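You operate a simulated robot arm through the tools that you are given. There is no shell and no other tool. Be economical: measure what you need, move in short steps, check, and stop when the job is done.

Carry out the task below with a simulated robot arm. There is one attempt and no reset: what you move stays moved.

Task
Take the orange leak jet on the mat at the cabinet end and put it away on the top of the jet table. Fetch the seat block and set it on the housing station. Take the grey kit tray on the mat of the unit row and put it away on the floor of the dock. Push the jig drawer shut. Switch the brake lever on. Press the read key two times. Open the sleeves drawer, take the short box on the top of the hose table and put it away in the inside of the sleeves drawer and shut the drawer again. Take the white mount sleeve on the mat at the cabinet end and put it away on the jig table top. Lift the tub flap open. Do these in any order. The brake lever goes anticlockwise seen from above, to its stop.

The check looks at the end state, three seconds after you hand in, the way a careful person would. Anything else that was tipped, shoved, dropped, spilled or broken makes it a failure.

Robot
A 7-joint arm with a fingered hand on a trunk, on a base that drives. Base frame: it is fixed to the floor where the robot stands at the start and does not move with it; the origin is under the middle of the robot, x ahead of it, y to its left, z up; the surface under the hand at the start is at about z = 0.78. Lengths are in m, angles in rad, forces in N, time in s.
With the tool pointing down near the work surface it reaches from about 0.32 to 0.74 m from the robot's upright axis, wherever it stands. Its first joint turns from -2.897 to 2.897 rad. Places, roughly: brake lever [3.5, 1.6, 0.8]; floor of the dock (32x20 cm) [0.54, 6.04, 0.78]; grey kit tray (30x19x6 cm) [1.7, 3.1, 0.8]; housing station [1.7, 4.3, 0.8]; inside of the sleeves drawer [-1.7, 1.5, 0.6]; jig drawer [3.4, 4, 0.7]; jig table top [3.7, 3.6, 0.8]; orange leak jet [0.5, 0.25, 0.75]; read key [0.4, 2.7, 0.9]; seat block [1.5, 1.25, 0.75]; short box [-1.75, 2.5, 0.75]; sleeves drawer [-1.6, 1.5, 0.7]; top of the jet table [-1.7, -0.8, 0.8]; tub flap [0.5, 5.3, 0.8]; white mount sleeve (3x3x3 cm) [0.6, -1.4, 0.8]. Payload 4 kg.
Tool frame: the origin (TCP) lies between the finger pads and is the grasp point; the fingertips stand 0.026 m ahead of it; z points along the fingers, y is the line along which they close. Largest opening 0.132 m; the body of the gripper starts 0.073 m behind the TCP. The gripper is a hand of 4 fingers: y runs from the thumb to the fingers, the wrist lies at [0, 0, -0.239] in the tool frame.
Orientation is that of the tool frame in the base frame, as [roll, pitch, yaw] about the fixed x, y, z axes, in that order (R = Rz(yaw) Ry(pitch) Rx(roll)). With the fingers straight down and closing along the base's y, the tool's x points along the base's -x, its y along +y and its z along -z.

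Tools
- The arm moves only by the tool move_arm. Its arguments are lists of equal length, an entry for each row: "translation": the shift along the tool's x, y, z in m, a list of three; "angular": the turn, a rotation vector about the tool's x, y, z in rad, a list of three. In form: {"translation": [[dx, dy, dz], ...], "angular": [[ax, ay, az], ...]}. A call has 1 to 20 rows; each row shifts and turns the commanded pose from where the row before left it, along the tool's axes as they then stand. A row lasts 0.2 s, in which the tool goes at most 0.05 m and 0.15 rad; a call with a longer step from one row to the next is refused whole. Where a pose cannot be reached the arm comes as near as it can. A force on the tool above 40 N (or 10 N above the force at the start of the call, whichever is more), or a blocked arm, ends the call early, and 0.2 s more pass. In this call time passes only in rows, and 0.2 s behind the last. The reply holds the time, the measured pose of the TCP, the force on the tool along the base axes, the opening and the grip force, in the units named above and with some noise, with the torque about the TCP (base axes, N m) and any sound that the robot's microphone picked up.
- Cameras (640 x 400 px; columns grow to the right, rows downward): "scene" is now at [0.0272, 0.1501, 1.4379]; the picture's right is [-0.04, -1.00, 0.00], its down [-0.62, 0.02, -0.78] and it looks along [0.78, -0.03, -0.62] (base axes); focal length 266 px, centre (320, 200). "wrist" rides on the gripper at [0.068, 0.002, -0.097] in the tool frame; the picture's right is [-0.03, 1.00, 0.00], its down [-0.82, -0.02, -0.58] and it looks along [-0.58, -0.01, 0.82] (tool axes); focal length 270 px, centre (320, 200). There is no depth. A picture from a camera that has moved, and an enlarged one, comes with that camera's place and axes in the base frame and with its lens.
- snapshot(camera): a new picture of that camera. It takes no simulated time.
- lift_body(by): slides the trunk up (or, below 0, down) by that many m; the arm and the scene camera ride with it, the base frame stays. It gives what a move gives, with no picture.
- base_move(legs): drives the robot by 1 to 6 legs, each [ahead, turn to the left] in m and rad, along the robot's own axes; the way and the turn of a leg run together, so that a leg with both is an arc; at most 1.5 m and 3.142 rad a leg. The arm and the cameras ride along, it lands a little off, and it stops where it bumps. It gives what a move gives.
- finger_targets(finger1, finger2, finger3, thumb_bend): sets how far each is bent, from 0 (flat) to 1 (curled in); at 0.3 the hand is open as for a grip, at 0.7 the pads meet at the TCP. One left out holds its place. A second passes; each finger stops where it meets its share of the squeeze, and holds until it gets a number again. It is the only way to open and close the hand. It gives what a move gives, with no picture; readings hold the bend of each and the force on the fingers (four entries, about 0 where the hand has none), thumb and palm.
- pan_tilt(pan, tilt): turns the head with the scene camera to pan (to the left, within 2.705 rad either way) and tilt (down, from -0.506 to 1.204), counted from straight ahead of the robot. It gives what a move gives.
- zoom(camera, box): a new picture of the part [left, top, right, bottom] of that camera's present view, enlarged. It takes no simulated time.
- close_job(): hands the job in; it is judged then, once.

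Go step by step. Nothing tells you exact positions but the pictures and the camera data: compare them with the known pose of the tool, close in by small moves and look again before you grip or let go. The budget is 483 turns and 220 pictures, counting those below and the enlarged ones. Unless the task says otherwise, let go and move clear before handing in.

The tools are called after "Emit:" as name(argument=value, ...) on one line, values as JSON. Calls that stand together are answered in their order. move_arm: Moves the arm, as the interface text tells. Its arguments: {"type":"object","properties":{"translation":{"type":"array","items":{"type":"array","items":{"type":"number"}}},"angular":{"type":"array","items":{"type":"array","items":{"type":"number"}}}},"required":["translation","angular"]} The other tools are called the same way: lift_body (by) slides the trunk up or down; finger_targets (finger1, finger2, finger3, thumb_bend) moves the fingers one by one; base_move (legs) drives the base; pan_tilt (pan, tilt) turns the head that bears the scene camera; snapshot (camera) takes a picture; zoom (camera, box) takes an enlarged picture of a part of a camera's view; close_job () hands the job in.

At the start:

```text
time_s: 0.0
tool_pos: [0.4536, 0.1826, 1.1069]
ee_rot: [-3.141, 0.0, 3.141]
wrist_force: [0.4, 0.7, 0.0]
torque: [0.02, 0.0, 0.02]
gripper_width: 0.1319
grip_force: 0.1
shape: jaw
bend: [0.3, 0.3, 0.3, 0.3]
finger forces: [0.1, 0.0, 0.0, 0.0, 0.0, 0.0]
trunk travel left (down, up): [-0.4, 0.19]
robot x, y, heading: [-0.0015, -0.0004, -0.002]
head pan, tilt: [-0.035, 0.668]
```

scene: 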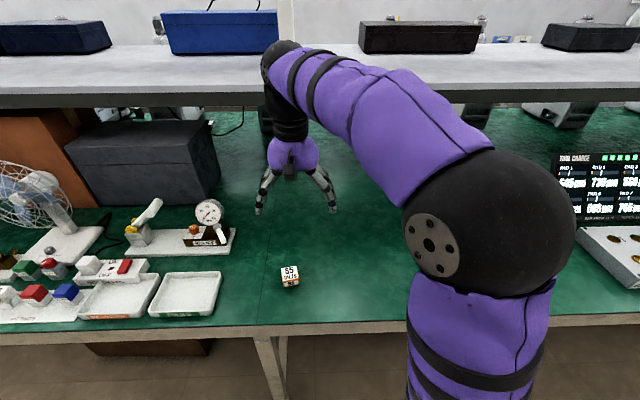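
wrist: 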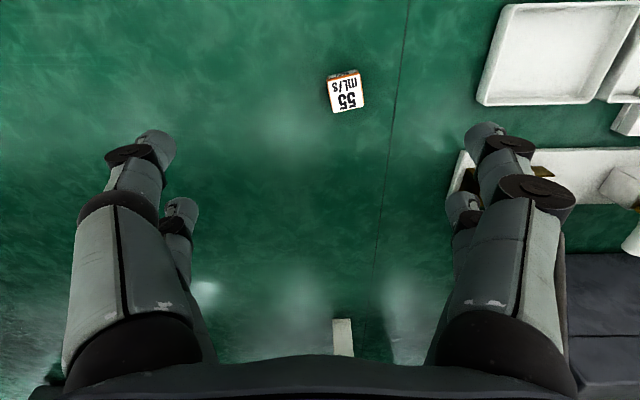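

I see the orange jet (55 mL/s) at about [0.49, 0.22]. First I look around to learn the room before moving.

Emit:
pan_tilt(pan=1.2, tilt=0.35)

Emit:
snapshot(camera="scene")

Emit:
pan_tilt(pan=2.4, tilt=0.35)

Emit:
snapshot(camera="scene")

Emit:
pan_tilt(pan=-1.2, tilt=0.35)

Emit:
snapshot(camera="scene")

Emit:
pan_tilt(pan=-2.4, tilt=0.35)

Emit:
snapshot(camera="scene")

```text
time_s: 1.4
tool_pos: [0.453, 0.1833, 1.107]
ee_rot: [3.141, 0.0, 3.141]
wrist_force: [-0.3, 0.9, -0.7]
torque: [0.03, -0.01, 0.05]
gripper_width: 0.132
grip_force: 0.0
shape: jaw
bend: [0.3, 0.3, 0.3, 0.3]
finger forces: [0.0, 0.0, 0.0, 0.2, 0.0, 0.0]
trunk travel left (down, up): [-0.4, 0.19]
robot x, y, heading: [0.0015, -0.0014, -0.001]
head pan, tilt: [1.201, 0.351]
```

```text
217 pictures are left
camera scene: at [-0.0251, 0.24, 1.4667], right [0.93, -0.36, 0.0], down [-0.12, -0.32, -0.94], along [0.34, 0.88, -0.34], focal length 266 px, centre (320, 200)
```

scene: 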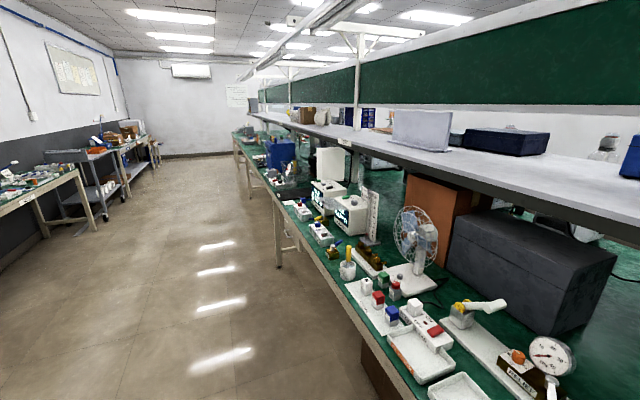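

```text
time_s: 2.8
tool_pos: [0.4531, 0.1832, 1.1077]
ee_rot: [-3.141, 0.001, 3.141]
wrist_force: [0.2, -0.4, -0.2]
torque: [0.01, 0.01, -0.01]
gripper_width: 0.1319
grip_force: 0.1
shape: jaw
bend: [0.3, 0.3, 0.3, 0.3]
finger forces: [0.0, 0.0, 0.0, 0.0, 0.0, 0.0]
trunk travel left (down, up): [-0.4, 0.19]
robot x, y, heading: [0.0031, -0.0019, 0.001]
head pan, tilt: [2.4, 0.351]
```

```text
216 pictures are left
camera scene: at [-0.1275, 0.2162, 1.4667], right [0.68, 0.74, 0.0], down [0.25, -0.23, -0.94], along [-0.69, 0.63, -0.34], focal length 266 px, centre (320, 200)
```

scene: 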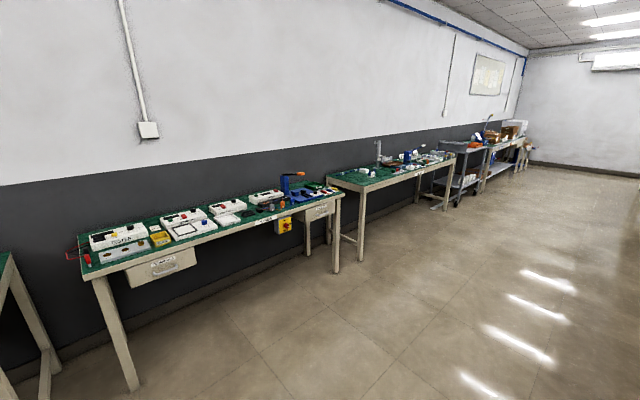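

```text
time_s: 5.8
tool_pos: [0.4531, 0.1827, 1.1062]
ee_rot: [3.141, 0.0, 3.141]
wrist_force: [-0.2, 0.3, 0.5]
torque: [-0.01, 0.0, 0.01]
gripper_width: 0.132
grip_force: 0.1
shape: jaw
bend: [0.3, 0.3, 0.3, 0.3]
finger forces: [0.0, 0.0, 0.0, 0.0, 0.0, 0.0]
trunk travel left (down, up): [-0.4, 0.19]
robot x, y, heading: [-0.0029, -0.0037, 0.003]
head pan, tilt: [-1.201, 0.351]
```

```text
215 pictures are left
camera scene: at [-0.0252, 0.0664, 1.4667], right [-0.93, -0.36, 0.0], down [-0.12, 0.32, -0.94], along [0.34, -0.88, -0.34], focal length 266 px, centre (320, 200)
```

scene: 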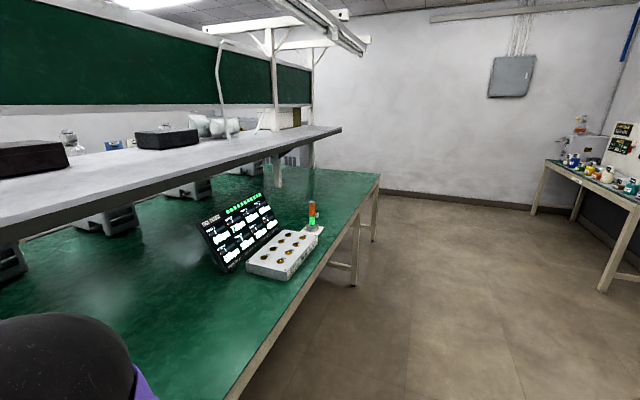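

```text
time_s: 7.2
tool_pos: [0.4538, 0.1831, 1.1072]
ee_rot: [3.142, 0.001, -3.14]
wrist_force: [-0.4, 0.6, 1.1]
torque: [-0.01, 0.03, 0.0]
gripper_width: 0.1318
grip_force: 0.1
shape: jaw
bend: [0.3, 0.3, 0.3, 0.3]
finger forces: [0.0, 0.0, 0.0, 0.0, 0.0, 0.0]
trunk travel left (down, up): [-0.4, 0.19]
robot x, y, heading: [0.0028, 0.0008, -0.003]
head pan, tilt: [-2.4, 0.351]
```

```text
214 pictures are left
camera scene: at [-0.1275, 0.0903, 1.4667], right [-0.68, 0.74, 0.0], down [0.25, 0.23, -0.94], along [-0.69, -0.63, -0.34], focal length 266 px, centre (320, 200)
```

scene: 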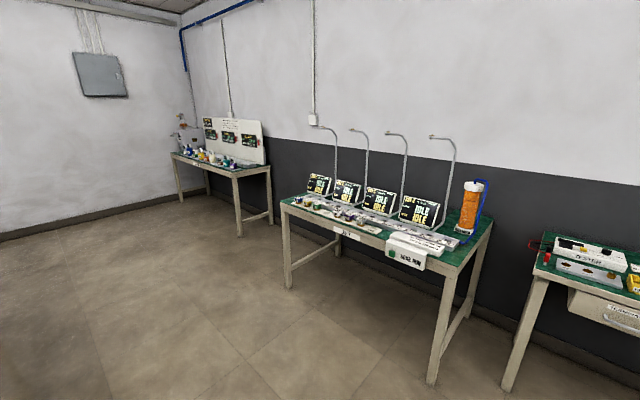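

The room: a central bench (this side and a far side), and tables along the wall at x≈-1.7. I come down over the jet and look with the wrist camera.

Emit:
move_arm(translation=[[-0.012, 0.012, 0.04], [-0.012, 0.012, 0.04], [-0.012, 0.012, 0.04], [0, 0, 0.03]], angular=[[0, 0, 0], [0, 0, 0], [0, 0, 0], [0, 0, 0]])

Emit:
snapshot(camera="wrist")

Emit:
pan_tilt(pan=0, tilt=0.9)

Emit:
snapshot(camera="scene")

```text
time_s: 8.2
tool_pos: [0.487, 0.22, 0.9575]
ee_rot: [-3.141, 0.0, -3.141]
wrist_force: [-0.8, 0.4, -0.1]
torque: [0.03, -0.03, -0.02]
gripper_width: 0.1317
grip_force: 0.2
shape: jaw
bend: [0.3, 0.3, 0.3, 0.3]
finger forces: [0.0, 0.0, 0.1, 0.0, 0.1, 0.0]
trunk travel left (down, up): [-0.4, 0.19]
robot x, y, heading: [0.0025, -0.0042, -0.005]
head pan, tilt: [-2.4, 0.351]
```

```text
213 pictures are left
camera wrist: at [0.4185, 0.2216, 1.0552], right [0.03, 1.0, 0.0], down [0.82, -0.02, 0.58], along [0.58, -0.01, -0.82], focal length 270 px, centre (320, 200)
```

wrist: 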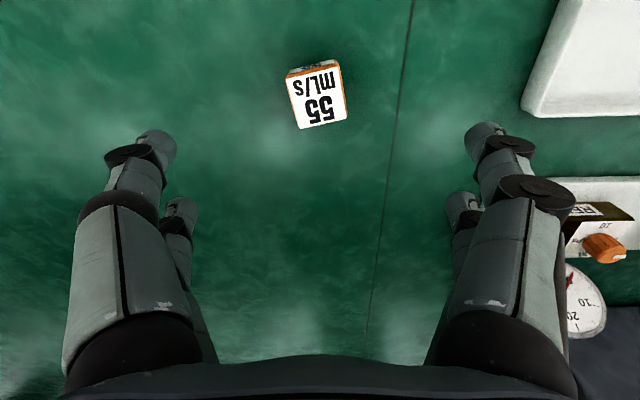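

```text
time_s: 10.4
tool_pos: [0.4871, 0.2199, 0.9591]
ee_rot: [-3.14, 0.0, -3.141]
wrist_force: [-0.4, 1.2, 0.1]
torque: [0.0, -0.06, 0.02]
gripper_width: 0.1319
grip_force: 0.0
shape: jaw
bend: [0.3, 0.3, 0.3, 0.3]
finger forces: [0.0, 0.0, 0.0, 0.0, 0.0, 0.1]
trunk travel left (down, up): [-0.4, 0.19]
robot x, y, heading: [-0.0006, -0.0014, 0.003]
head pan, tilt: [0.0, 0.901]
```

```text
212 pictures are left
camera scene: at [0.0167, 0.1532, 1.4191], right [0.0, -1.0, 0.0], down [-0.78, 0.0, -0.62], along [0.62, 0.0, -0.78], focal length 266 px, centre (320, 200)
```

scene: 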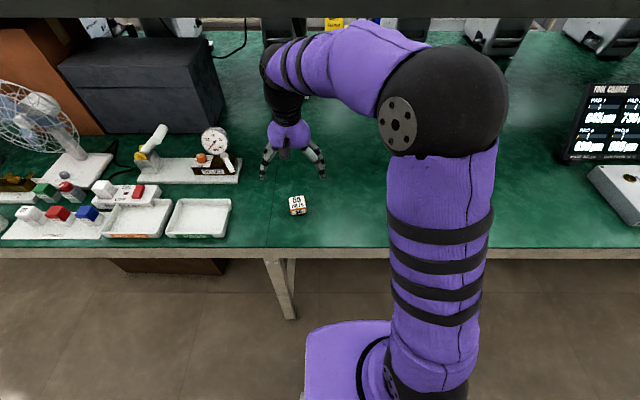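

The jet cube is about 4 cm, centred near [0.482, 0.219], turned about +0.17 rad. I turn the hand to match and descend further.

Emit:
move_arm(translation=[[0.005, 0, 0.04], [0, 0, 0.04]], angular=[[0, 0, -0.085], [0, 0, -0.085]])

Emit:
snapshot(camera="wrist")

Emit:
zoom(camera="scene", box=[220, 120, 380, 220])

```text
time_s: 11.0
tool_pos: [0.485, 0.2236, 0.8803]
ee_rot: [3.141, -0.001, -2.971]
wrist_force: [-0.5, -1.4, -0.5]
torque: [0.04, -0.01, 0.0]
gripper_width: 0.1319
grip_force: 0.1
shape: jaw
bend: [0.3, 0.3, 0.3, 0.3]
finger forces: [0.0, 0.0, 0.0, 0.0, 0.0, 0.0]
trunk travel left (down, up): [-0.4, 0.19]
robot x, y, heading: [0.0027, 0.0012, 0.002]
head pan, tilt: [0.0, 0.901]
```

```text
211 pictures are left
camera wrist: at [0.417, 0.2136, 0.9768], right [-0.14, 0.99, 0.0], down [0.81, 0.12, 0.58], along [0.57, 0.08, -0.82], focal length 270 px, centre (320, 200)
```

wrist: 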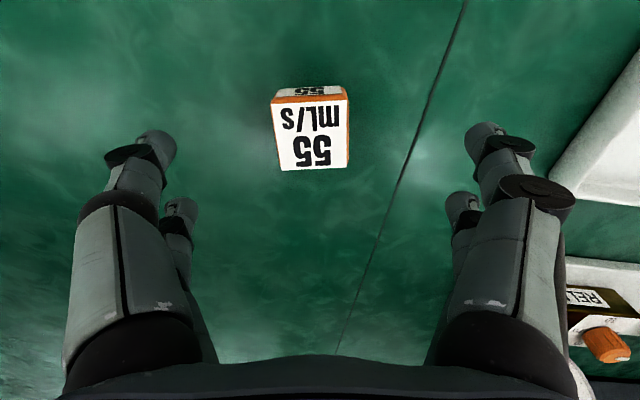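

```text
4.00 times, centred on (300, 170) of scene
camera zoom: at [0.0166, 0.1532, 1.4192], right [0.0, -1.0, 0.0], down [-0.78, 0.0, -0.62], along [0.62, 0.0, -0.78], focal length 1062 px, centre (400, 320)
```

zoom: 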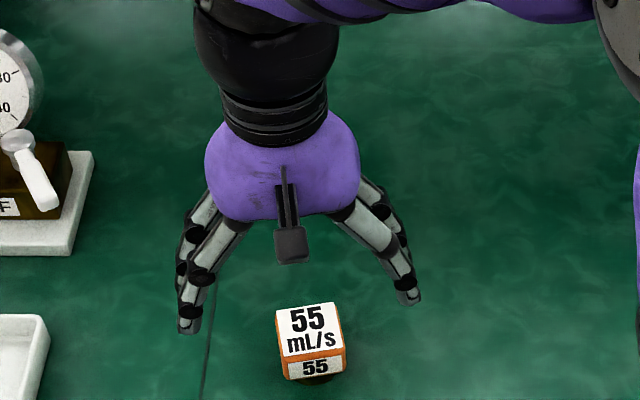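

The block top is near z=0.83 at [0.473, 0.218]. I shift onto it, descend and grip.

Emit:
move_arm(translation=[[0.0128, -0.004, 0.034], [0, 0, 0.034]], angular=[[0, 0, 0], [0, 0, 0]])

Emit:
snapshot(camera="wrist")

Emit:
zoom(camera="scene", box=[220, 120, 380, 220])

```text
time_s: 11.6
tool_pos: [0.4715, 0.2161, 0.8124]
ee_rot: [-3.141, -0.001, -2.972]
wrist_force: [-0.3, -0.6, -0.6]
torque: [0.0, 0.0, 0.02]
gripper_width: 0.1318
grip_force: 0.1
shape: jaw
bend: [0.3, 0.3, 0.3, 0.3]
finger forces: [0.0, 0.0, 0.0, 0.1, 0.0, 0.0]
trunk travel left (down, up): [-0.4, 0.19]
robot x, y, heading: [0.0024, 0.0024, 0.003]
head pan, tilt: [0.0, 0.901]
```

```text
209 pictures are left
camera wrist: at [0.4044, 0.2067, 0.9074], right [-0.14, 0.99, 0.0], down [0.81, 0.12, 0.58], along [0.57, 0.08, -0.82], focal length 270 px, centre (320, 200)
```

wrist: 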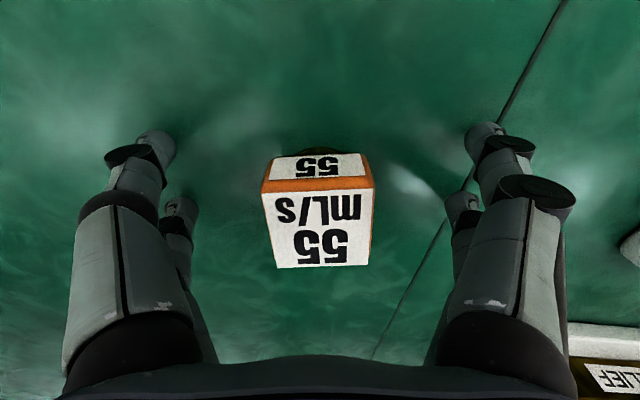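

```text
4.00 times, centred on (300, 170) of scene
camera zoom: at [0.0164, 0.1531, 1.4192], right [0.0, -1.0, 0.0], down [-0.78, 0.0, -0.62], along [0.62, 0.0, -0.78], focal length 1062 px, centre (400, 320)
```

zoom: 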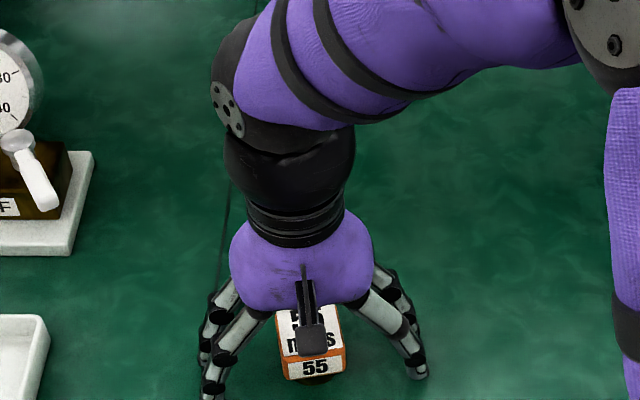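

The block sits in the middle between the fingers. I close.

Emit:
finger_targets(finger1=0.7, finger2=0.7, finger3=0.7, thumb_bend=0.7)

Emit:
move_arm(translation=[[0, 0, -0.03], [0, 0, -0.04], [0, 0, -0.04], [0, 0, -0.04]], angular=[[0, 0, 0], [0, 0, 0], [0, 0, 0], [0, 0, 0]])

Emit:
snapshot(camera="wrist")

```text
time_s: 12.6
tool_pos: [0.4722, 0.2158, 0.8102]
ee_rot: [-3.142, 0.002, -2.97]
wrist_force: [0.5, 1.8, 11.8]
torque: [0.22, -0.2, 0.02]
gripper_width: 0.0046
grip_force: 15.2
shape: fingers
bend: [0.68, 0.62, 0.62, 0.7]
finger forces: [2.1, 15.4, 11.9, 0.1, 0.7, 0.0]
trunk travel left (down, up): [-0.4, 0.19]
robot x, y, heading: [-0.0005, -0.0002, 0.002]
head pan, tilt: [0.0, 0.901]
```

```text
time_s: 13.6
tool_pos: [0.4724, 0.2151, 0.9581]
ee_rot: [3.141, -0.001, -2.97]
wrist_force: [-0.1, -0.4, -1.1]
torque: [-0.04, 0.04, -0.01]
gripper_width: 0.0039
grip_force: 9.6
shape: fingers
bend: [0.69, 0.62, 0.62, 0.7]
finger forces: [2.0, 8.3, 8.5, 0.1, 0.6, 0.0]
trunk travel left (down, up): [-0.4, 0.19]
robot x, y, heading: [-0.0008, 0.0032, 0.001]
head pan, tilt: [0.0, 0.901]
```

```text
207 pictures are left
camera wrist: at [0.4049, 0.2042, 1.0562], right [-0.14, 0.99, 0.0], down [0.81, 0.12, 0.58], along [0.57, 0.08, -0.82], focal length 270 px, centre (320, 200)
```

wrist: 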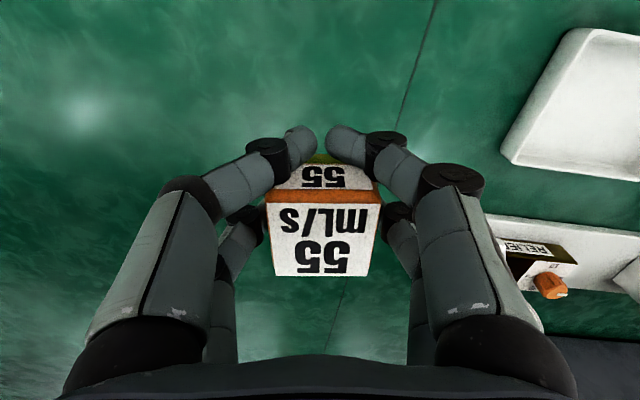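

The jet is held and lifted. I raise it more, back off the bench and drive toward the jet table at [-1.7, -0.8], then look.

Emit:
move_arm(translation=[[0.03, 0, -0.04], [0.03, 0, -0.04], [0.03, 0, -0.04]], angular=[[0, 0, 0], [0, 0, 0], [0, 0, 0]])

Emit:
base_move(legs=[[-0.5, 0], [0, -1.571], [0.8, 0], [0, -1.571]])

Emit:
pan_tilt(pan=0, tilt=0.6)

Emit:
snapshot(camera="scene")

```text
time_s: 14.4
tool_pos: [0.381, 0.1944, 1.0795]
ee_rot: [3.141, 0.0, -2.97]
wrist_force: [-0.2, 0.0, -1.0]
torque: [-0.01, 0.01, 0.04]
gripper_width: 0.0039
grip_force: 9.9
shape: fingers
bend: [0.69, 0.62, 0.62, 0.7]
finger forces: [1.9, 8.3, 8.5, 0.1, 0.7, 0.1]
trunk travel left (down, up): [-0.4, 0.19]
robot x, y, heading: [-0.0023, -0.0018, -0.001]
head pan, tilt: [0.0, 0.901]
```

```text
time_s: 29.4
tool_pos: [-0.8491, -0.9771, 1.0782]
ee_rot: [-3.141, -0.001, 0.203]
wrist_force: [1.0, 0.3, -1.5]
torque: [-0.04, -0.01, 0.0]
gripper_width: 0.0036
grip_force: 10.1
shape: fingers
bend: [0.69, 0.62, 0.62, 0.7]
finger forces: [1.6, 8.3, 8.2, 0.1, 0.7, 0.0]
trunk travel left (down, up): [-0.4, 0.19]
robot x, y, heading: [-0.4777, -0.7701, -3.111]
head pan, tilt: [0.0, 0.901]
```

```text
time_s: 30.2
tool_pos: [-0.8512, -0.9783, 1.0782]
ee_rot: [-3.141, -0.001, 0.202]
wrist_force: [-0.1, -0.1, -1.6]
torque: [-0.01, -0.04, 0.0]
gripper_width: 0.0036
grip_force: 9.7
shape: fingers
bend: [0.69, 0.62, 0.62, 0.7]
finger forces: [1.5, 8.5, 8.3, 0.0, 0.8, 0.1]
trunk travel left (down, up): [-0.4, 0.19]
robot x, y, heading: [-0.4744, -0.7677, -3.11]
head pan, tilt: [0.0, 0.6]
```

```text
206 pictures are left
camera scene: at [-0.498, -0.9252, 1.4439], right [-0.03, 1.0, 0.0], down [0.57, 0.02, -0.82], along [-0.82, -0.03, -0.57], focal length 266 px, centre (320, 200)
```

scene: 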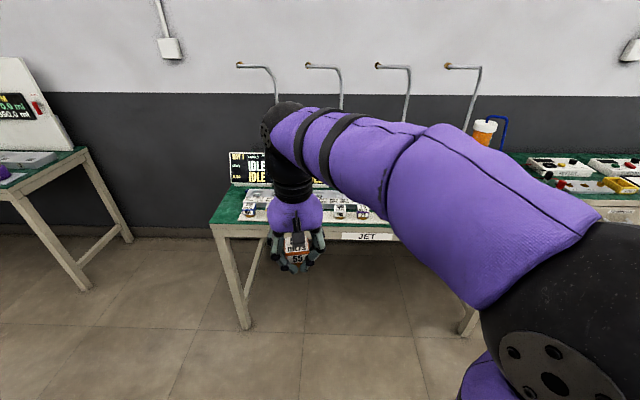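

The table marked JET is ahead. I zoom in to find free space on its top.

Emit:
base_move(legs=[[0.2, 0]])

Emit:
zoom(camera="scene", box=[160, 120, 420, 283])

Emit:
snapshot(camera="wrist")

```text
time_s: 31.8
tool_pos: [-1.0464, -0.9837, 1.0796]
ee_rot: [3.142, 0.0, 0.2]
wrist_force: [-0.2, -0.8, -0.6]
torque: [0.02, 0.0, 0.0]
gripper_width: 0.0035
grip_force: 9.3
shape: fingers
bend: [0.69, 0.62, 0.62, 0.7]
finger forces: [1.4, 8.3, 8.3, 0.0, 0.7, 0.0]
trunk travel left (down, up): [-0.4, 0.19]
robot x, y, heading: [-0.6721, -0.7783, -3.11]
head pan, tilt: [0.0, 0.6]
```

```text
2.45 times, centred on (290, 202) of scene
camera zoom: at [-0.6935, -0.9314, 1.4439], right [-0.03, 1.0, 0.0], down [0.56, 0.02, -0.82], along [-0.82, -0.03, -0.57], focal length 652 px, centre (394, 196)
```

zoom: 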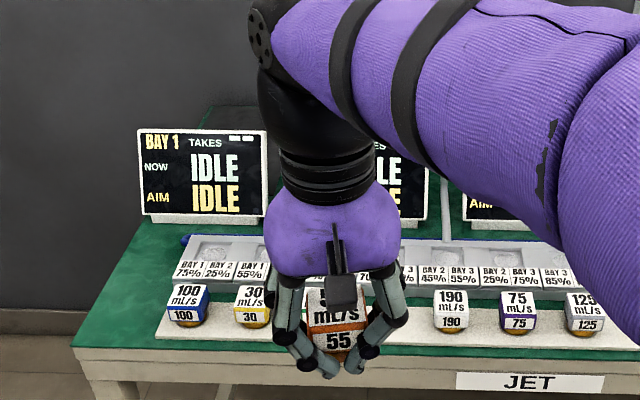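

```text
204 pictures are left
camera wrist: at [-0.9786, -0.9719, 1.1748], right [0.17, -0.98, 0.0], down [-0.8, -0.14, 0.58], along [-0.57, -0.1, -0.82], focal length 270 px, centre (320, 200)
```

wrist: 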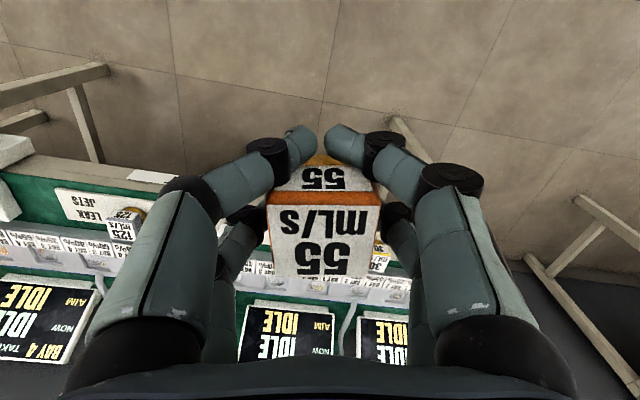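

The front strip holds other jets; I want a clear view of the "LEAK JETS" area to the right. I shift sideways along the aisle toward +y.

Emit:
base_move(legs=[[-0.1, 0], [0, -1.571], [0.5, 0], [0, 1.54]])

Emit:
pan_tilt(pan=0.3, tilt=0.6)

Emit:
snapshot(camera="scene")

Emit:
snapshot(camera="wrist")

```text
time_s: 43.7
tool_pos: [-0.9784, -0.4634, 1.0783]
ee_rot: [-3.141, 0.001, 0.157]
wrist_force: [0.6, 0.2, 0.0]
torque: [0.02, 0.02, 0.01]
gripper_width: 0.0024
grip_force: 8.3
shape: fingers
bend: [0.69, 0.62, 0.62, 0.7]
finger forces: [0.6, 8.4, 8.0, 0.0, 0.7, 0.0]
trunk travel left (down, up): [-0.4, 0.19]
robot x, y, heading: [-0.5925, -0.2743, 3.131]
head pan, tilt: [0.0, 0.6]
```

```text
time_s: 44.5
tool_pos: [-0.9781, -0.4652, 1.0778]
ee_rot: [-3.141, -0.001, 0.158]
wrist_force: [-0.6, 0.2, -1.0]
torque: [0.01, 0.01, -0.01]
gripper_width: 0.0023
grip_force: 8.8
shape: fingers
bend: [0.69, 0.62, 0.62, 0.7]
finger forces: [0.7, 8.4, 7.8, 0.0, 0.7, 0.1]
trunk travel left (down, up): [-0.4, 0.19]
robot x, y, heading: [-0.5939, -0.2757, 3.128]
head pan, tilt: [0.3, 0.6]
```

```text
203 pictures are left
camera scene: at [-0.6191, -0.4529, 1.4439], right [-0.28, 0.96, 0.0], down [0.54, 0.16, -0.82], along [-0.79, -0.23, -0.57], focal length 266 px, centre (320, 200)
```

scene: 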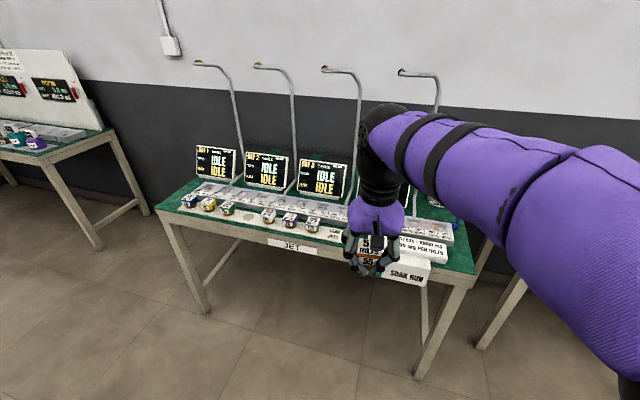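

```text
202 pictures are left
camera wrist: at [-0.9095, -0.4549, 1.1748], right [0.13, -0.99, 0.0], down [-0.81, -0.11, 0.58], along [-0.57, -0.08, -0.82], focal length 270 px, centre (320, 200)
```

wrist: 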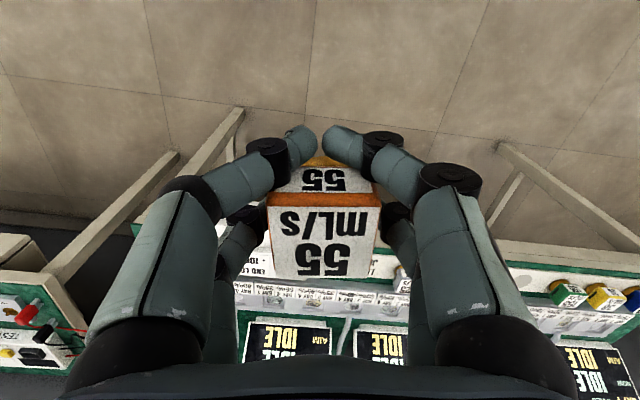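

Emit:
zoom(camera="scene", box=[170, 160, 350, 272])

```text
3.56 times, centred on (260, 216) of scene
camera zoom: at [-0.6191, -0.4529, 1.4439], right [-0.28, 0.96, 0.0], down [0.54, 0.16, -0.82], along [-0.79, -0.23, -0.57], focal length 944 px, centre (533, 143)
```

zoom: 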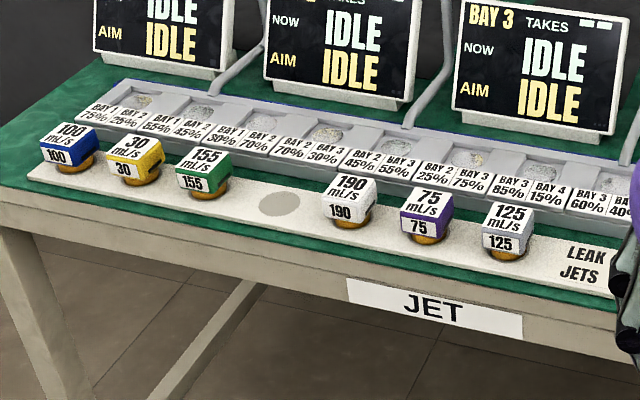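

There is an empty round seat between 155 and 190, at about [-1.33, -0.95]; the jet has a foot beneath that goes there. I drive to stand so that I can see it beside the arm.

Emit:
base_move(legs=[[0, 0.95], [0.4, 0], [0, -0.95]])

Emit:
move_arm(translation=[[0, 0, 0], [0, 0, 0], [0, 0, 0], [0, 0, 0], [0, 0, 0], [0, 0, 0], [0, 0, 0], [0, 0, 0], [0, 0, 0], [0, 0, 0], [0, 0, 0]], angular=[[0, 0, -0.129], [0, 0, -0.129], [0, 0, -0.129], [0, 0, -0.129], [0, 0, -0.129], [0, 0, -0.129], [0, 0, -0.129], [0, 0, -0.129], [0, 0, -0.129], [0, 0, -0.129], [0, 0, -0.129]])

Emit:
snapshot(camera="scene")

Emit:
snapshot(camera="wrist")

```text
time_s: 52.4
tool_pos: [-1.2044, -0.7915, 1.0775]
ee_rot: [3.141, 0.001, 0.173]
wrist_force: [0.8, 0.4, -1.4]
torque: [0.02, -0.02, 0.02]
gripper_width: 0.0022
grip_force: 8.4
shape: fingers
bend: [0.7, 0.62, 0.62, 0.7]
finger forces: [0.1, 8.5, 7.8, 0.0, 0.8, 0.1]
trunk travel left (down, up): [-0.4, 0.19]
robot x, y, heading: [-0.8239, -0.5952, -3.141]
head pan, tilt: [0.3, 0.6]
```

```text
time_s: 54.8
tool_pos: [-1.2041, -0.7909, 1.0777]
ee_rot: [-3.141, 0.001, 1.594]
wrist_force: [-0.5, 0.1, -0.6]
torque: [0.01, 0.03, 0.0]
gripper_width: 0.0018
grip_force: 8.7
shape: fingers
bend: [0.7, 0.62, 0.62, 0.7]
finger forces: [0.3, 8.4, 7.7, 0.0, 0.7, 0.1]
trunk travel left (down, up): [-0.4, 0.19]
robot x, y, heading: [-0.8232, -0.5959, -3.139]
head pan, tilt: [0.3, 0.6]
```

```text
200 pictures are left
camera scene: at [-0.8468, -0.7745, 1.4439], right [-0.3, 0.95, 0.0], down [0.54, 0.17, -0.82], along [-0.79, -0.25, -0.57], focal length 266 px, centre (320, 200)
```

scene: 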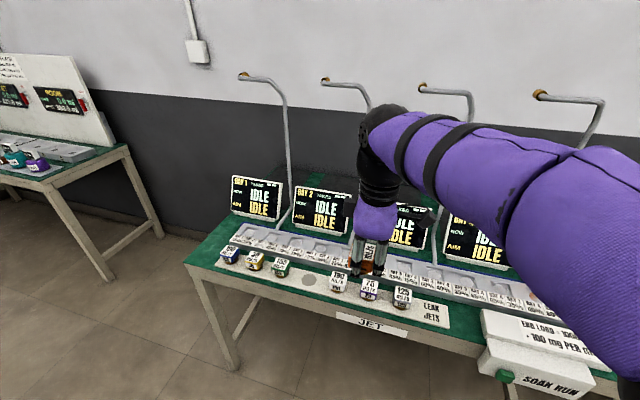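

```text
199 pictures are left
camera wrist: at [-1.2049, -0.7224, 1.1739], right [1.0, 0.0, 0.0], down [0.0, -0.82, 0.58], along [0.0, -0.58, -0.82], focal length 270 px, centre (320, 200)
```

wrist: 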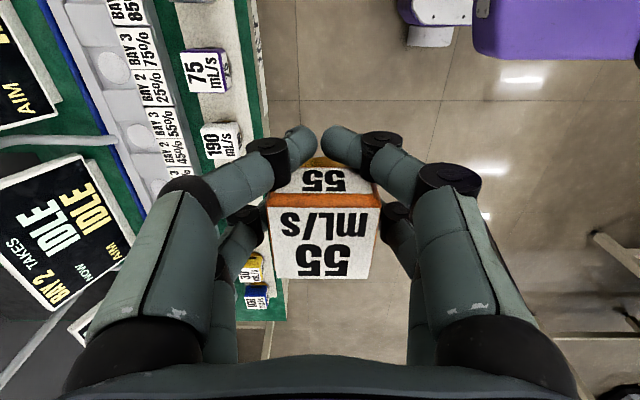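

Two sightings agree: the seat is at about [-1.342, -0.959]. I move above it and partway down, then check.

Emit:
move_arm(translation=[[-0.0316, -0.0284, 0], [-0.0316, -0.0284, 0], [-0.0316, -0.0284, 0], [-0.0316, -0.0284, 0], [-0.0316, -0.0284, 0], [0, 0, 0.05], [0, 0, 0.05], [0, 0, 0.05]], angular=[[0, 0, 0.0], [0, 0, 0], [0, 0, 0], [0, 0, 0], [0, 0, 0], [0, 0, 0], [0, 0, 0], [0, 0, 0]])

Emit:
zoom(camera="scene", box=[220, 200, 420, 325])

Emit:
snapshot(camera="wrist")

```text
time_s: 56.6
tool_pos: [-1.3432, -0.9527, 0.9324]
ee_rot: [-3.141, 0.001, 1.592]
wrist_force: [0.3, 0.5, 0.0]
torque: [0.0, 0.0, 0.02]
gripper_width: 0.0019
grip_force: 8.9
shape: fingers
bend: [0.7, 0.62, 0.62, 0.7]
finger forces: [0.1, 8.4, 8.0, 0.0, 0.7, 0.0]
trunk travel left (down, up): [-0.4, 0.19]
robot x, y, heading: [-0.8237, -0.5955, -3.14]
head pan, tilt: [0.3, 0.6]
```

```text
3.20 times, centred on (320, 262) of scene
camera zoom: at [-0.8468, -0.7744, 1.4439], right [-0.3, 0.95, 0.0], down [0.54, 0.17, -0.82], along [-0.79, -0.25, -0.57], focal length 850 px, centre (320, 0)
```

zoom: 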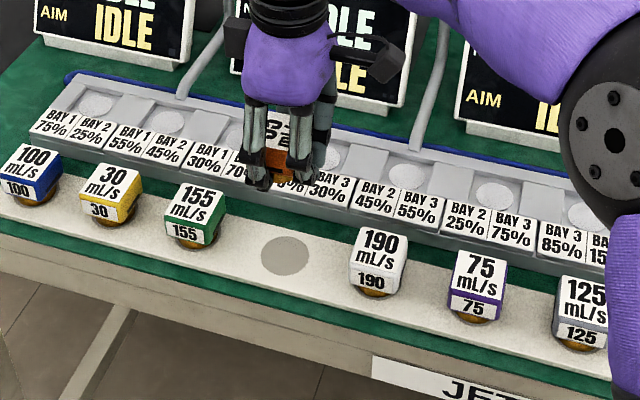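

```text
197 pictures are left
camera wrist: at [-1.3425, -0.8849, 1.0291], right [1.0, 0.0, 0.0], down [0.0, -0.82, 0.58], along [0.0, -0.58, -0.82], focal length 270 px, centre (320, 200)
```

wrist: 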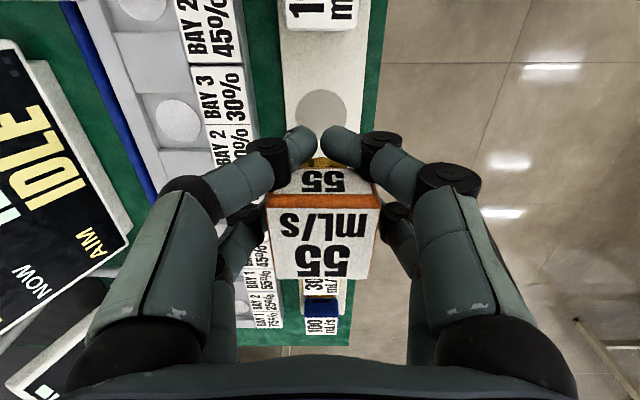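

The seat lies at [-1.340, -0.961], a few mm from under the jet. I lower to just above it and check from the side.

Emit:
move_arm(translation=[[-0.003, 0.002, 0.045], [0, 0, 0.045]], angular=[[0, 0, 0.02], [0, 0, 0]])

Emit:
zoom(camera="scene", box=[240, 220, 400, 320])

Emit:
snapshot(camera="wrist")

```text
time_s: 57.2
tool_pos: [-1.3421, -0.9505, 0.8389]
ee_rot: [3.141, 0.002, 1.573]
wrist_force: [0.3, -1.2, -0.1]
torque: [0.02, 0.02, -0.01]
gripper_width: 0.0014
grip_force: 8.8
shape: fingers
bend: [0.7, 0.62, 0.62, 0.7]
finger forces: [0.1, 8.5, 8.2, 0.0, 0.6, 0.1]
trunk travel left (down, up): [-0.4, 0.19]
robot x, y, heading: [-0.8232, -0.5965, -3.144]
head pan, tilt: [0.3, 0.6]
```

```text
4.00 times, centred on (320, 270) of scene
camera zoom: at [-0.8469, -0.7746, 1.4439], right [-0.3, 0.95, 0.0], down [0.54, 0.17, -0.82], along [-0.79, -0.25, -0.57], focal length 1062 px, centre (320, -80)
```

zoom: 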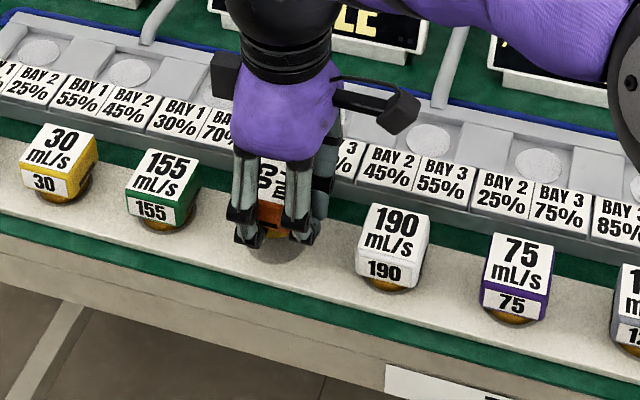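

```text
195 pictures are left
camera wrist: at [-1.3409, -0.8837, 0.9365], right [1.0, -0.02, 0.0], down [-0.02, -0.82, 0.58], along [-0.01, -0.58, -0.82], focal length 270 px, centre (320, 200)
```

wrist: 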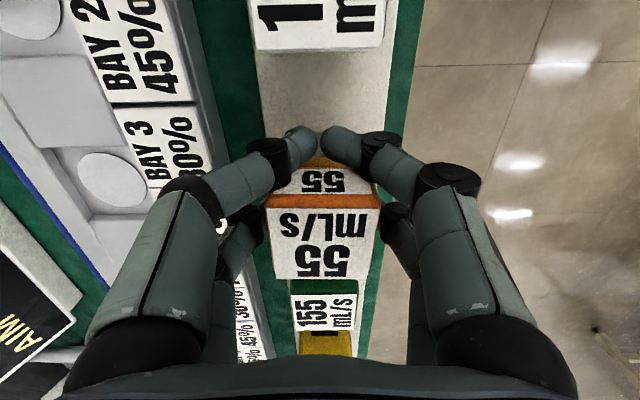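

Aligned. I lower in small steps, watching the force.

Emit:
move_arm(translation=[[0, 0, 0.008], [0, 0, 0.006]], angular=[[0, 0, 0.0], [0, 0, 0]])

Emit:
zoom(camera="scene", box=[270, 240, 350, 290])

```text
time_s: 57.8
tool_pos: [-1.3412, -0.9522, 0.8252]
ee_rot: [-3.141, 0.0, 1.57]
wrist_force: [-0.8, 0.6, -0.9]
torque: [0.0, -0.02, 0.0]
gripper_width: 0.0018
grip_force: 8.6
shape: fingers
bend: [0.7, 0.62, 0.62, 0.7]
finger forces: [0.1, 8.4, 8.2, 0.1, 0.7, 0.0]
trunk travel left (down, up): [-0.4, 0.19]
robot x, y, heading: [-0.8227, -0.5954, -3.144]
head pan, tilt: [0.3, 0.6]
```

```text
8.00 times, centred on (310, 265) of scene
camera zoom: at [-0.8469, -0.7746, 1.4439], right [-0.3, 0.95, 0.0], down [0.54, 0.17, -0.82], along [-0.79, -0.25, -0.57], focal length 2125 px, centre (400, -320)
```

zoom: 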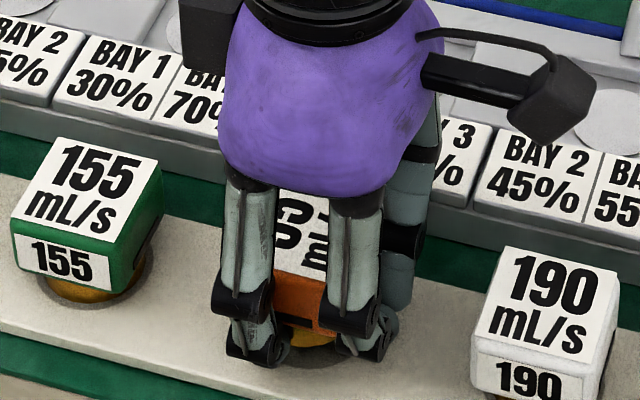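

Emit:
move_arm(translation=[[0, 0, 0.003], [0, 0, 0.002]], angular=[[0, 0, 0.0], [0, 0, 0]])

Emit:
move_arm(translation=[[0, 0, 0.003], [0, 0, 0]], angular=[[0, 0, 0.0], [0, 0, 0]])

Emit:
zoom(camera="scene", box=[270, 240, 350, 290])

```text
time_s: 58.4
tool_pos: [-1.3415, -0.9532, 0.8196]
ee_rot: [3.141, 0.0, 1.573]
wrist_force: [-0.2, 0.2, 1.9]
torque: [-0.01, -0.01, -0.01]
gripper_width: 0.0016
grip_force: 9.3
shape: fingers
bend: [0.7, 0.62, 0.62, 0.7]
finger forces: [0.1, 9.4, 9.5, 0.0, 0.7, 0.0]
trunk travel left (down, up): [-0.4, 0.19]
robot x, y, heading: [-0.8248, -0.5972, -3.136]
head pan, tilt: [0.3, 0.6]
```

```text
time_s: 59.0
tool_pos: [-1.3406, -0.9538, 0.8189]
ee_rot: [-3.138, 0.003, 1.569]
wrist_force: [0.6, 5.2, 21.0]
torque: [-0.25, -0.16, 0.05]
gripper_width: 0.0016
grip_force: 19.6
shape: fingers
bend: [0.7, 0.63, 0.62, 0.7]
finger forces: [0.3, 21.3, 16.0, 0.1, 0.8, 0.1]
trunk travel left (down, up): [-0.4, 0.19]
robot x, y, heading: [-0.8253, -0.5947, -3.145]
head pan, tilt: [0.3, 0.6]
```

```text
8.00 times, centred on (310, 265) of scene
camera zoom: at [-0.8453, -0.7731, 1.4444], right [-0.3, 0.95, 0.0], down [0.54, 0.17, -0.83], along [-0.79, -0.25, -0.56], focal length 2125 px, centre (400, -320)
```

zoom: 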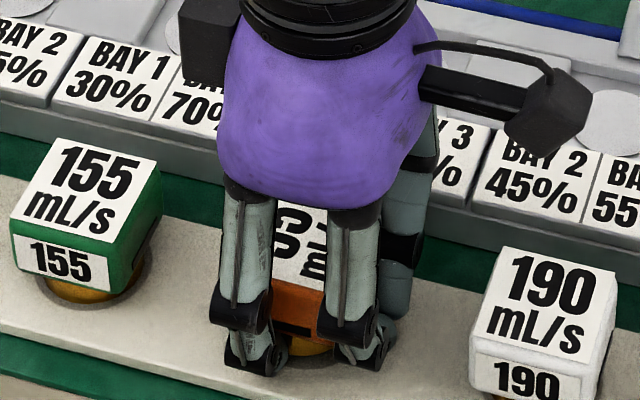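

Contact. I ease up 2 mm and open partially.

Emit:
move_arm(translation=[[0, 0, -0.0025]], angular=[[0, 0, 0.0]])

Emit:
finger_targets(finger1=0.48, finger2=0.48, finger3=0.48, thumb_bend=0.48)

Emit:
snapshot(camera="wrist")

Emit:
zoom(camera="scene", box=[240, 220, 400, 320])

```text
time_s: 59.4
tool_pos: [-1.3403, -0.9528, 0.82]
ee_rot: [-3.139, 0.002, 1.573]
wrist_force: [0.7, 3.9, 16.0]
torque: [-0.19, 0.03, 0.0]
gripper_width: 0.0017
grip_force: 16.7
shape: fingers
bend: [0.7, 0.63, 0.63, 0.7]
finger forces: [0.2, 15.8, 17.0, 0.1, 0.7, 0.0]
trunk travel left (down, up): [-0.4, 0.19]
robot x, y, heading: [-0.8248, -0.5986, -3.142]
head pan, tilt: [0.3, 0.6]
```

```text
time_s: 60.4
tool_pos: [-1.3416, -0.9543, 0.8205]
ee_rot: [-3.14, 0.003, 1.571]
wrist_force: [-9.5, -5.1, 29.1]
torque: [-0.16, -0.69, -0.15]
gripper_width: 0.0588
grip_force: 15.2
shape: fingers
bend: [0.59, 0.58, 0.48, 0.48]
finger forces: [13.0, 16.7, 0.0, 0.0, 0.0, 0.1]
trunk travel left (down, up): [-0.4, 0.19]
robot x, y, heading: [-0.8249, -0.5962, -3.139]
head pan, tilt: [0.3, 0.6]
```

```text
192 pictures are left
camera wrist: at [-1.3398, -0.8854, 0.9169], right [1.0, -0.02, 0.0], down [-0.02, -0.81, 0.58], along [-0.02, -0.58, -0.81], focal length 270 px, centre (320, 200)
```

wrist: 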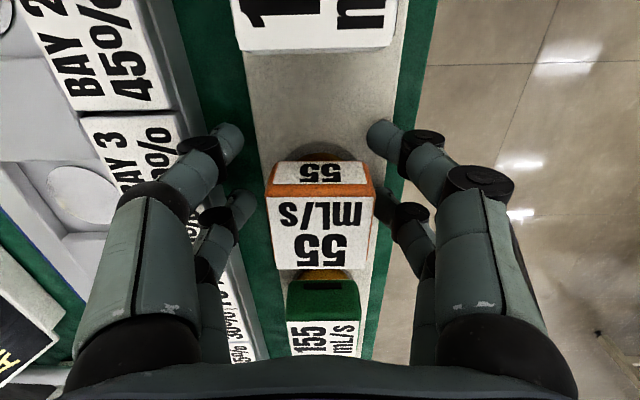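

```text
4.00 times, centred on (320, 270) of scene
camera zoom: at [-0.8457, -0.7736, 1.4442], right [-0.3, 0.95, 0.0], down [0.54, 0.17, -0.83], along [-0.79, -0.25, -0.56], focal length 1062 px, centre (320, -80)
```

zoom: 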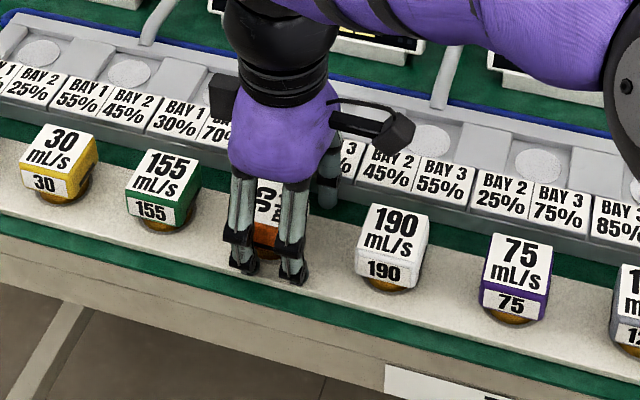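

Fingers 1 and 2 press on the plate; I rise gently to unload them.

Emit:
move_arm(translation=[[0, 0, -0.004], [0, 0, -0.004]], angular=[[0, 0, 0.0], [0, 0, 0]])

Emit:
snapshot(camera="wrist")

```text
time_s: 61.0
tool_pos: [-1.3399, -0.9534, 0.8222]
ee_rot: [3.138, -0.005, 1.573]
wrist_force: [0.0, 1.1, 0.6]
torque: [-0.02, 0.03, -0.03]
gripper_width: 0.0721
grip_force: 0.0
shape: fingers
bend: [0.48, 0.48, 0.48, 0.48]
finger forces: [0.0, 0.0, 0.0, 0.0, 0.0, 0.0]
trunk travel left (down, up): [-0.4, 0.19]
robot x, y, heading: [-0.8219, -0.5974, -3.141]
head pan, tilt: [0.3, 0.6]
```

```text
190 pictures are left
camera wrist: at [-1.339, -0.8853, 0.9204], right [1.0, -0.02, 0.0], down [-0.02, -0.82, 0.58], along [-0.01, -0.58, -0.82], focal length 270 px, centre (320, 200)
```

wrist: 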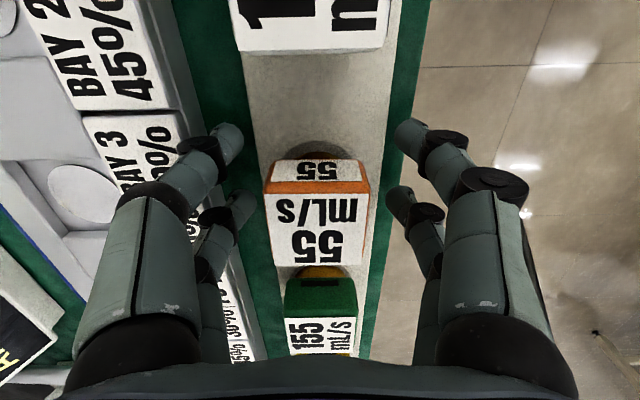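

Released cleanly. I lift clear and check.

Emit:
move_arm(translation=[[0, 0, -0.03], [0, 0, -0.045], [0, 0, -0.045], [0, 0, -0.045], [0, 0, -0.045], [0, 0, -0.045]], angular=[[0, 0, 0.0], [0, 0, 0], [0, 0, 0], [0, 0, 0], [0, 0, 0], [0, 0, 0]])

Emit:
zoom(camera="scene", box=[240, 220, 400, 320])

```text
time_s: 62.4
tool_pos: [-1.3446, -0.9501, 1.0801]
ee_rot: [3.142, 0.0, 1.571]
wrist_force: [-0.1, 0.3, -0.4]
torque: [-0.02, -0.01, 0.0]
gripper_width: 0.072
grip_force: 0.1
shape: fingers
bend: [0.48, 0.48, 0.48, 0.48]
finger forces: [0.0, 0.0, 0.0, 0.0, 0.1, 0.1]
trunk travel left (down, up): [-0.4, 0.19]
robot x, y, heading: [-0.8232, -0.5947, -3.136]
head pan, tilt: [0.3, 0.6]
```

```text
4.00 times, centred on (320, 270) of scene
camera zoom: at [-0.8469, -0.7746, 1.4439], right [-0.3, 0.95, 0.0], down [0.54, 0.17, -0.82], along [-0.79, -0.25, -0.57], focal length 1062 px, centre (320, -80)
```

zoom: 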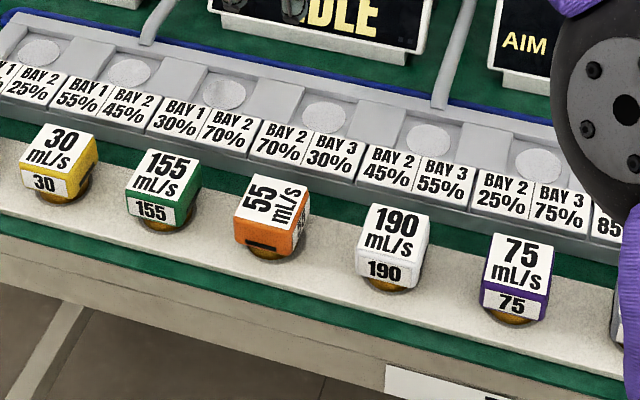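

The jet stands well on its seat. I retract the arm to a travel posture and open the hand.

Emit:
move_arm(translation=[[0.032, 0.03, 0], [0.032, 0.03, 0], [0.032, 0.03, 0], [0.032, 0.03, 0], [0.032, 0.03, 0], [0, 0, 0], [0, 0, 0], [0, 0, 0], [0, 0, 0], [0, 0, 0], [0, 0, 0], [0, 0, 0], [0, 0, 0], [0, 0, 0], [0, 0, 0], [0, 0, 0]], angular=[[0, 0, 0], [0, 0, 0], [0, 0, 0], [0, 0, 0], [0, 0, 0], [0, 0, 0.142], [0, 0, 0.142], [0, 0, 0.142], [0, 0, 0.142], [0, 0, 0.142], [0, 0, 0.142], [0, 0, 0.142], [0, 0, 0.142], [0, 0, 0.142], [0, 0, 0.142], [0, 0, 0.142]])

Emit:
finger_targets(finger1=0.3, finger2=0.3, finger3=0.3, thumb_bend=0.3)

Emit:
base_move(legs=[[-0.2, 0], [0, -1.571], [1.3, 0], [0.6, 0]])

Emit:
pan_tilt(pan=1.2, tilt=0.6)

Emit:
snapshot(camera="scene")

```text
time_s: 65.8
tool_pos: [-1.1915, -0.795, 1.0831]
ee_rot: [3.141, 0.0, 0.006]
wrist_force: [-0.5, -0.7, -0.8]
torque: [0.01, -0.03, -0.01]
gripper_width: 0.0725
grip_force: 0.0
shape: fingers
bend: [0.48, 0.48, 0.48, 0.48]
finger forces: [0.0, 0.0, 0.1, 0.0, 0.0, 0.1]
trunk travel left (down, up): [-0.4, 0.19]
robot x, y, heading: [-0.8227, -0.5984, -3.141]
head pan, tilt: [0.3, 0.6]
```

```text
time_s: 66.8
tool_pos: [-1.1921, -0.7955, 1.081]
ee_rot: [-3.141, -0.001, 0.01]
wrist_force: [-0.3, 0.2, -0.5]
torque: [-0.01, -0.04, 0.02]
gripper_width: 0.1324
grip_force: 0.1
shape: fingers
bend: [0.3, 0.3, 0.3, 0.3]
finger forces: [0.1, 0.0, 0.1, 0.0, 0.0, 0.0]
trunk travel left (down, up): [-0.4, 0.19]
robot x, y, heading: [-0.8261, -0.5938, -3.136]
head pan, tilt: [0.3, 0.6]
```

```text
time_s: 81.8
tool_pos: [-0.8338, 1.69, 1.0831]
ee_rot: [3.141, 0.002, -1.559]
wrist_force: [0.1, 0.4, -0.1]
torque: [-0.03, -0.01, -0.01]
gripper_width: 0.1326
grip_force: 0.0
shape: fingers
bend: [0.3, 0.3, 0.3, 0.3]
finger forces: [0.0, 0.0, 0.0, 0.1, 0.0, 0.0]
trunk travel left (down, up): [-0.4, 0.19]
robot x, y, heading: [-0.6327, 1.3264, 1.578]
head pan, tilt: [0.3, 0.6]
```

```text
time_s: 83.0
tool_pos: [-0.8343, 1.6905, 1.0812]
ee_rot: [3.14, 0.0, -1.56]
wrist_force: [-0.6, 0.0, -0.2]
torque: [0.03, 0.01, 0.0]
gripper_width: 0.1328
grip_force: 0.1
shape: fingers
bend: [0.3, 0.3, 0.3, 0.3]
finger forces: [0.0, 0.0, 0.1, 0.0, 0.1, 0.0]
trunk travel left (down, up): [-0.4, 0.19]
robot x, y, heading: [-0.636, 1.3233, 1.574]
head pan, tilt: [1.201, 0.6]
```

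```text
188 pictures are left
camera scene: at [-0.8678, 1.2931, 1.4439], right [0.36, 0.93, 0.0], down [0.53, -0.2, -0.83], along [-0.77, 0.3, -0.57], focal length 266 px, centre (320, 200)
```

scene: 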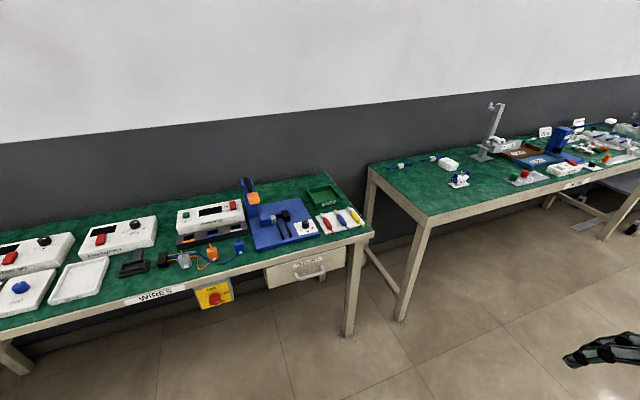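

The wires table has a drawer at its right end, the hose table stands to the right. I zoom in on the drawer and on the hose table.

Emit:
zoom(camera="scene", box=[230, 160, 390, 300])

Emit:
pan_tilt(pan=0.7, tilt=0.5)

Emit:
zoom(camera="scene", box=[60, 80, 380, 280])

```text
2.86 times, centred on (310, 230) of scene
camera zoom: at [-0.8678, 1.2931, 1.4439], right [0.36, 0.93, 0.0], down [0.53, -0.2, -0.83], along [-0.77, 0.3, -0.57], focal length 759 px, centre (349, 114)
```

zoom: 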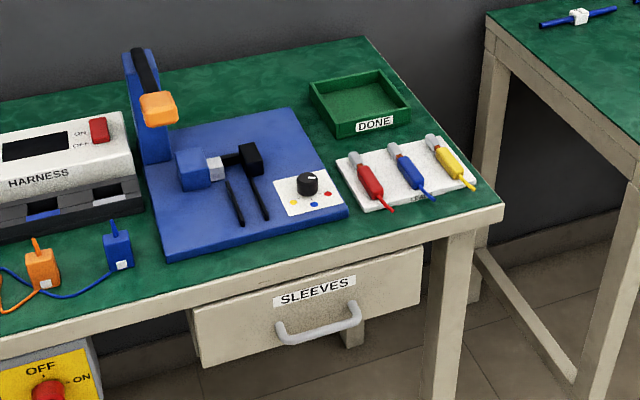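

```text
time_s: 83.9
tool_pos: [-0.8333, 1.6894, 1.0818]
ee_rot: [-3.141, 0.0, -1.561]
wrist_force: [0.5, 0.2, 0.0]
torque: [-0.01, 0.02, 0.01]
gripper_width: 0.1325
grip_force: 0.0
shape: fingers
bend: [0.3, 0.3, 0.3, 0.3]
finger forces: [0.0, 0.1, 0.1, 0.1, 0.0, 0.1]
trunk travel left (down, up): [-0.4, 0.19]
robot x, y, heading: [-0.6358, 1.3165, 1.572]
head pan, tilt: [0.7, 0.499]
```

```text
2.00 times, centred on (220, 180) of scene
camera zoom: at [-0.8442, 1.3308, 1.453], right [0.76, 0.65, 0.0], down [0.31, -0.36, -0.88], along [-0.57, 0.67, -0.48], focal length 531 px, centre (520, 240)
```

zoom: 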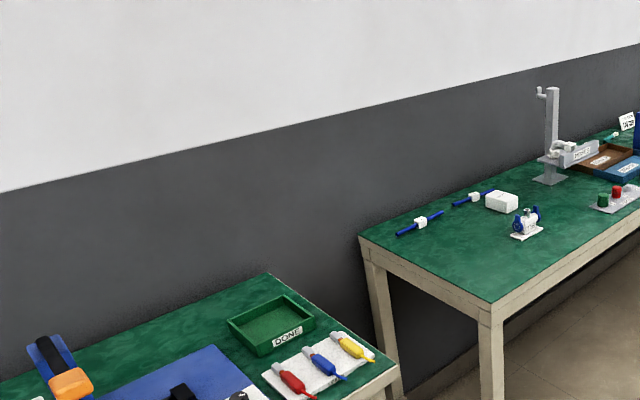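

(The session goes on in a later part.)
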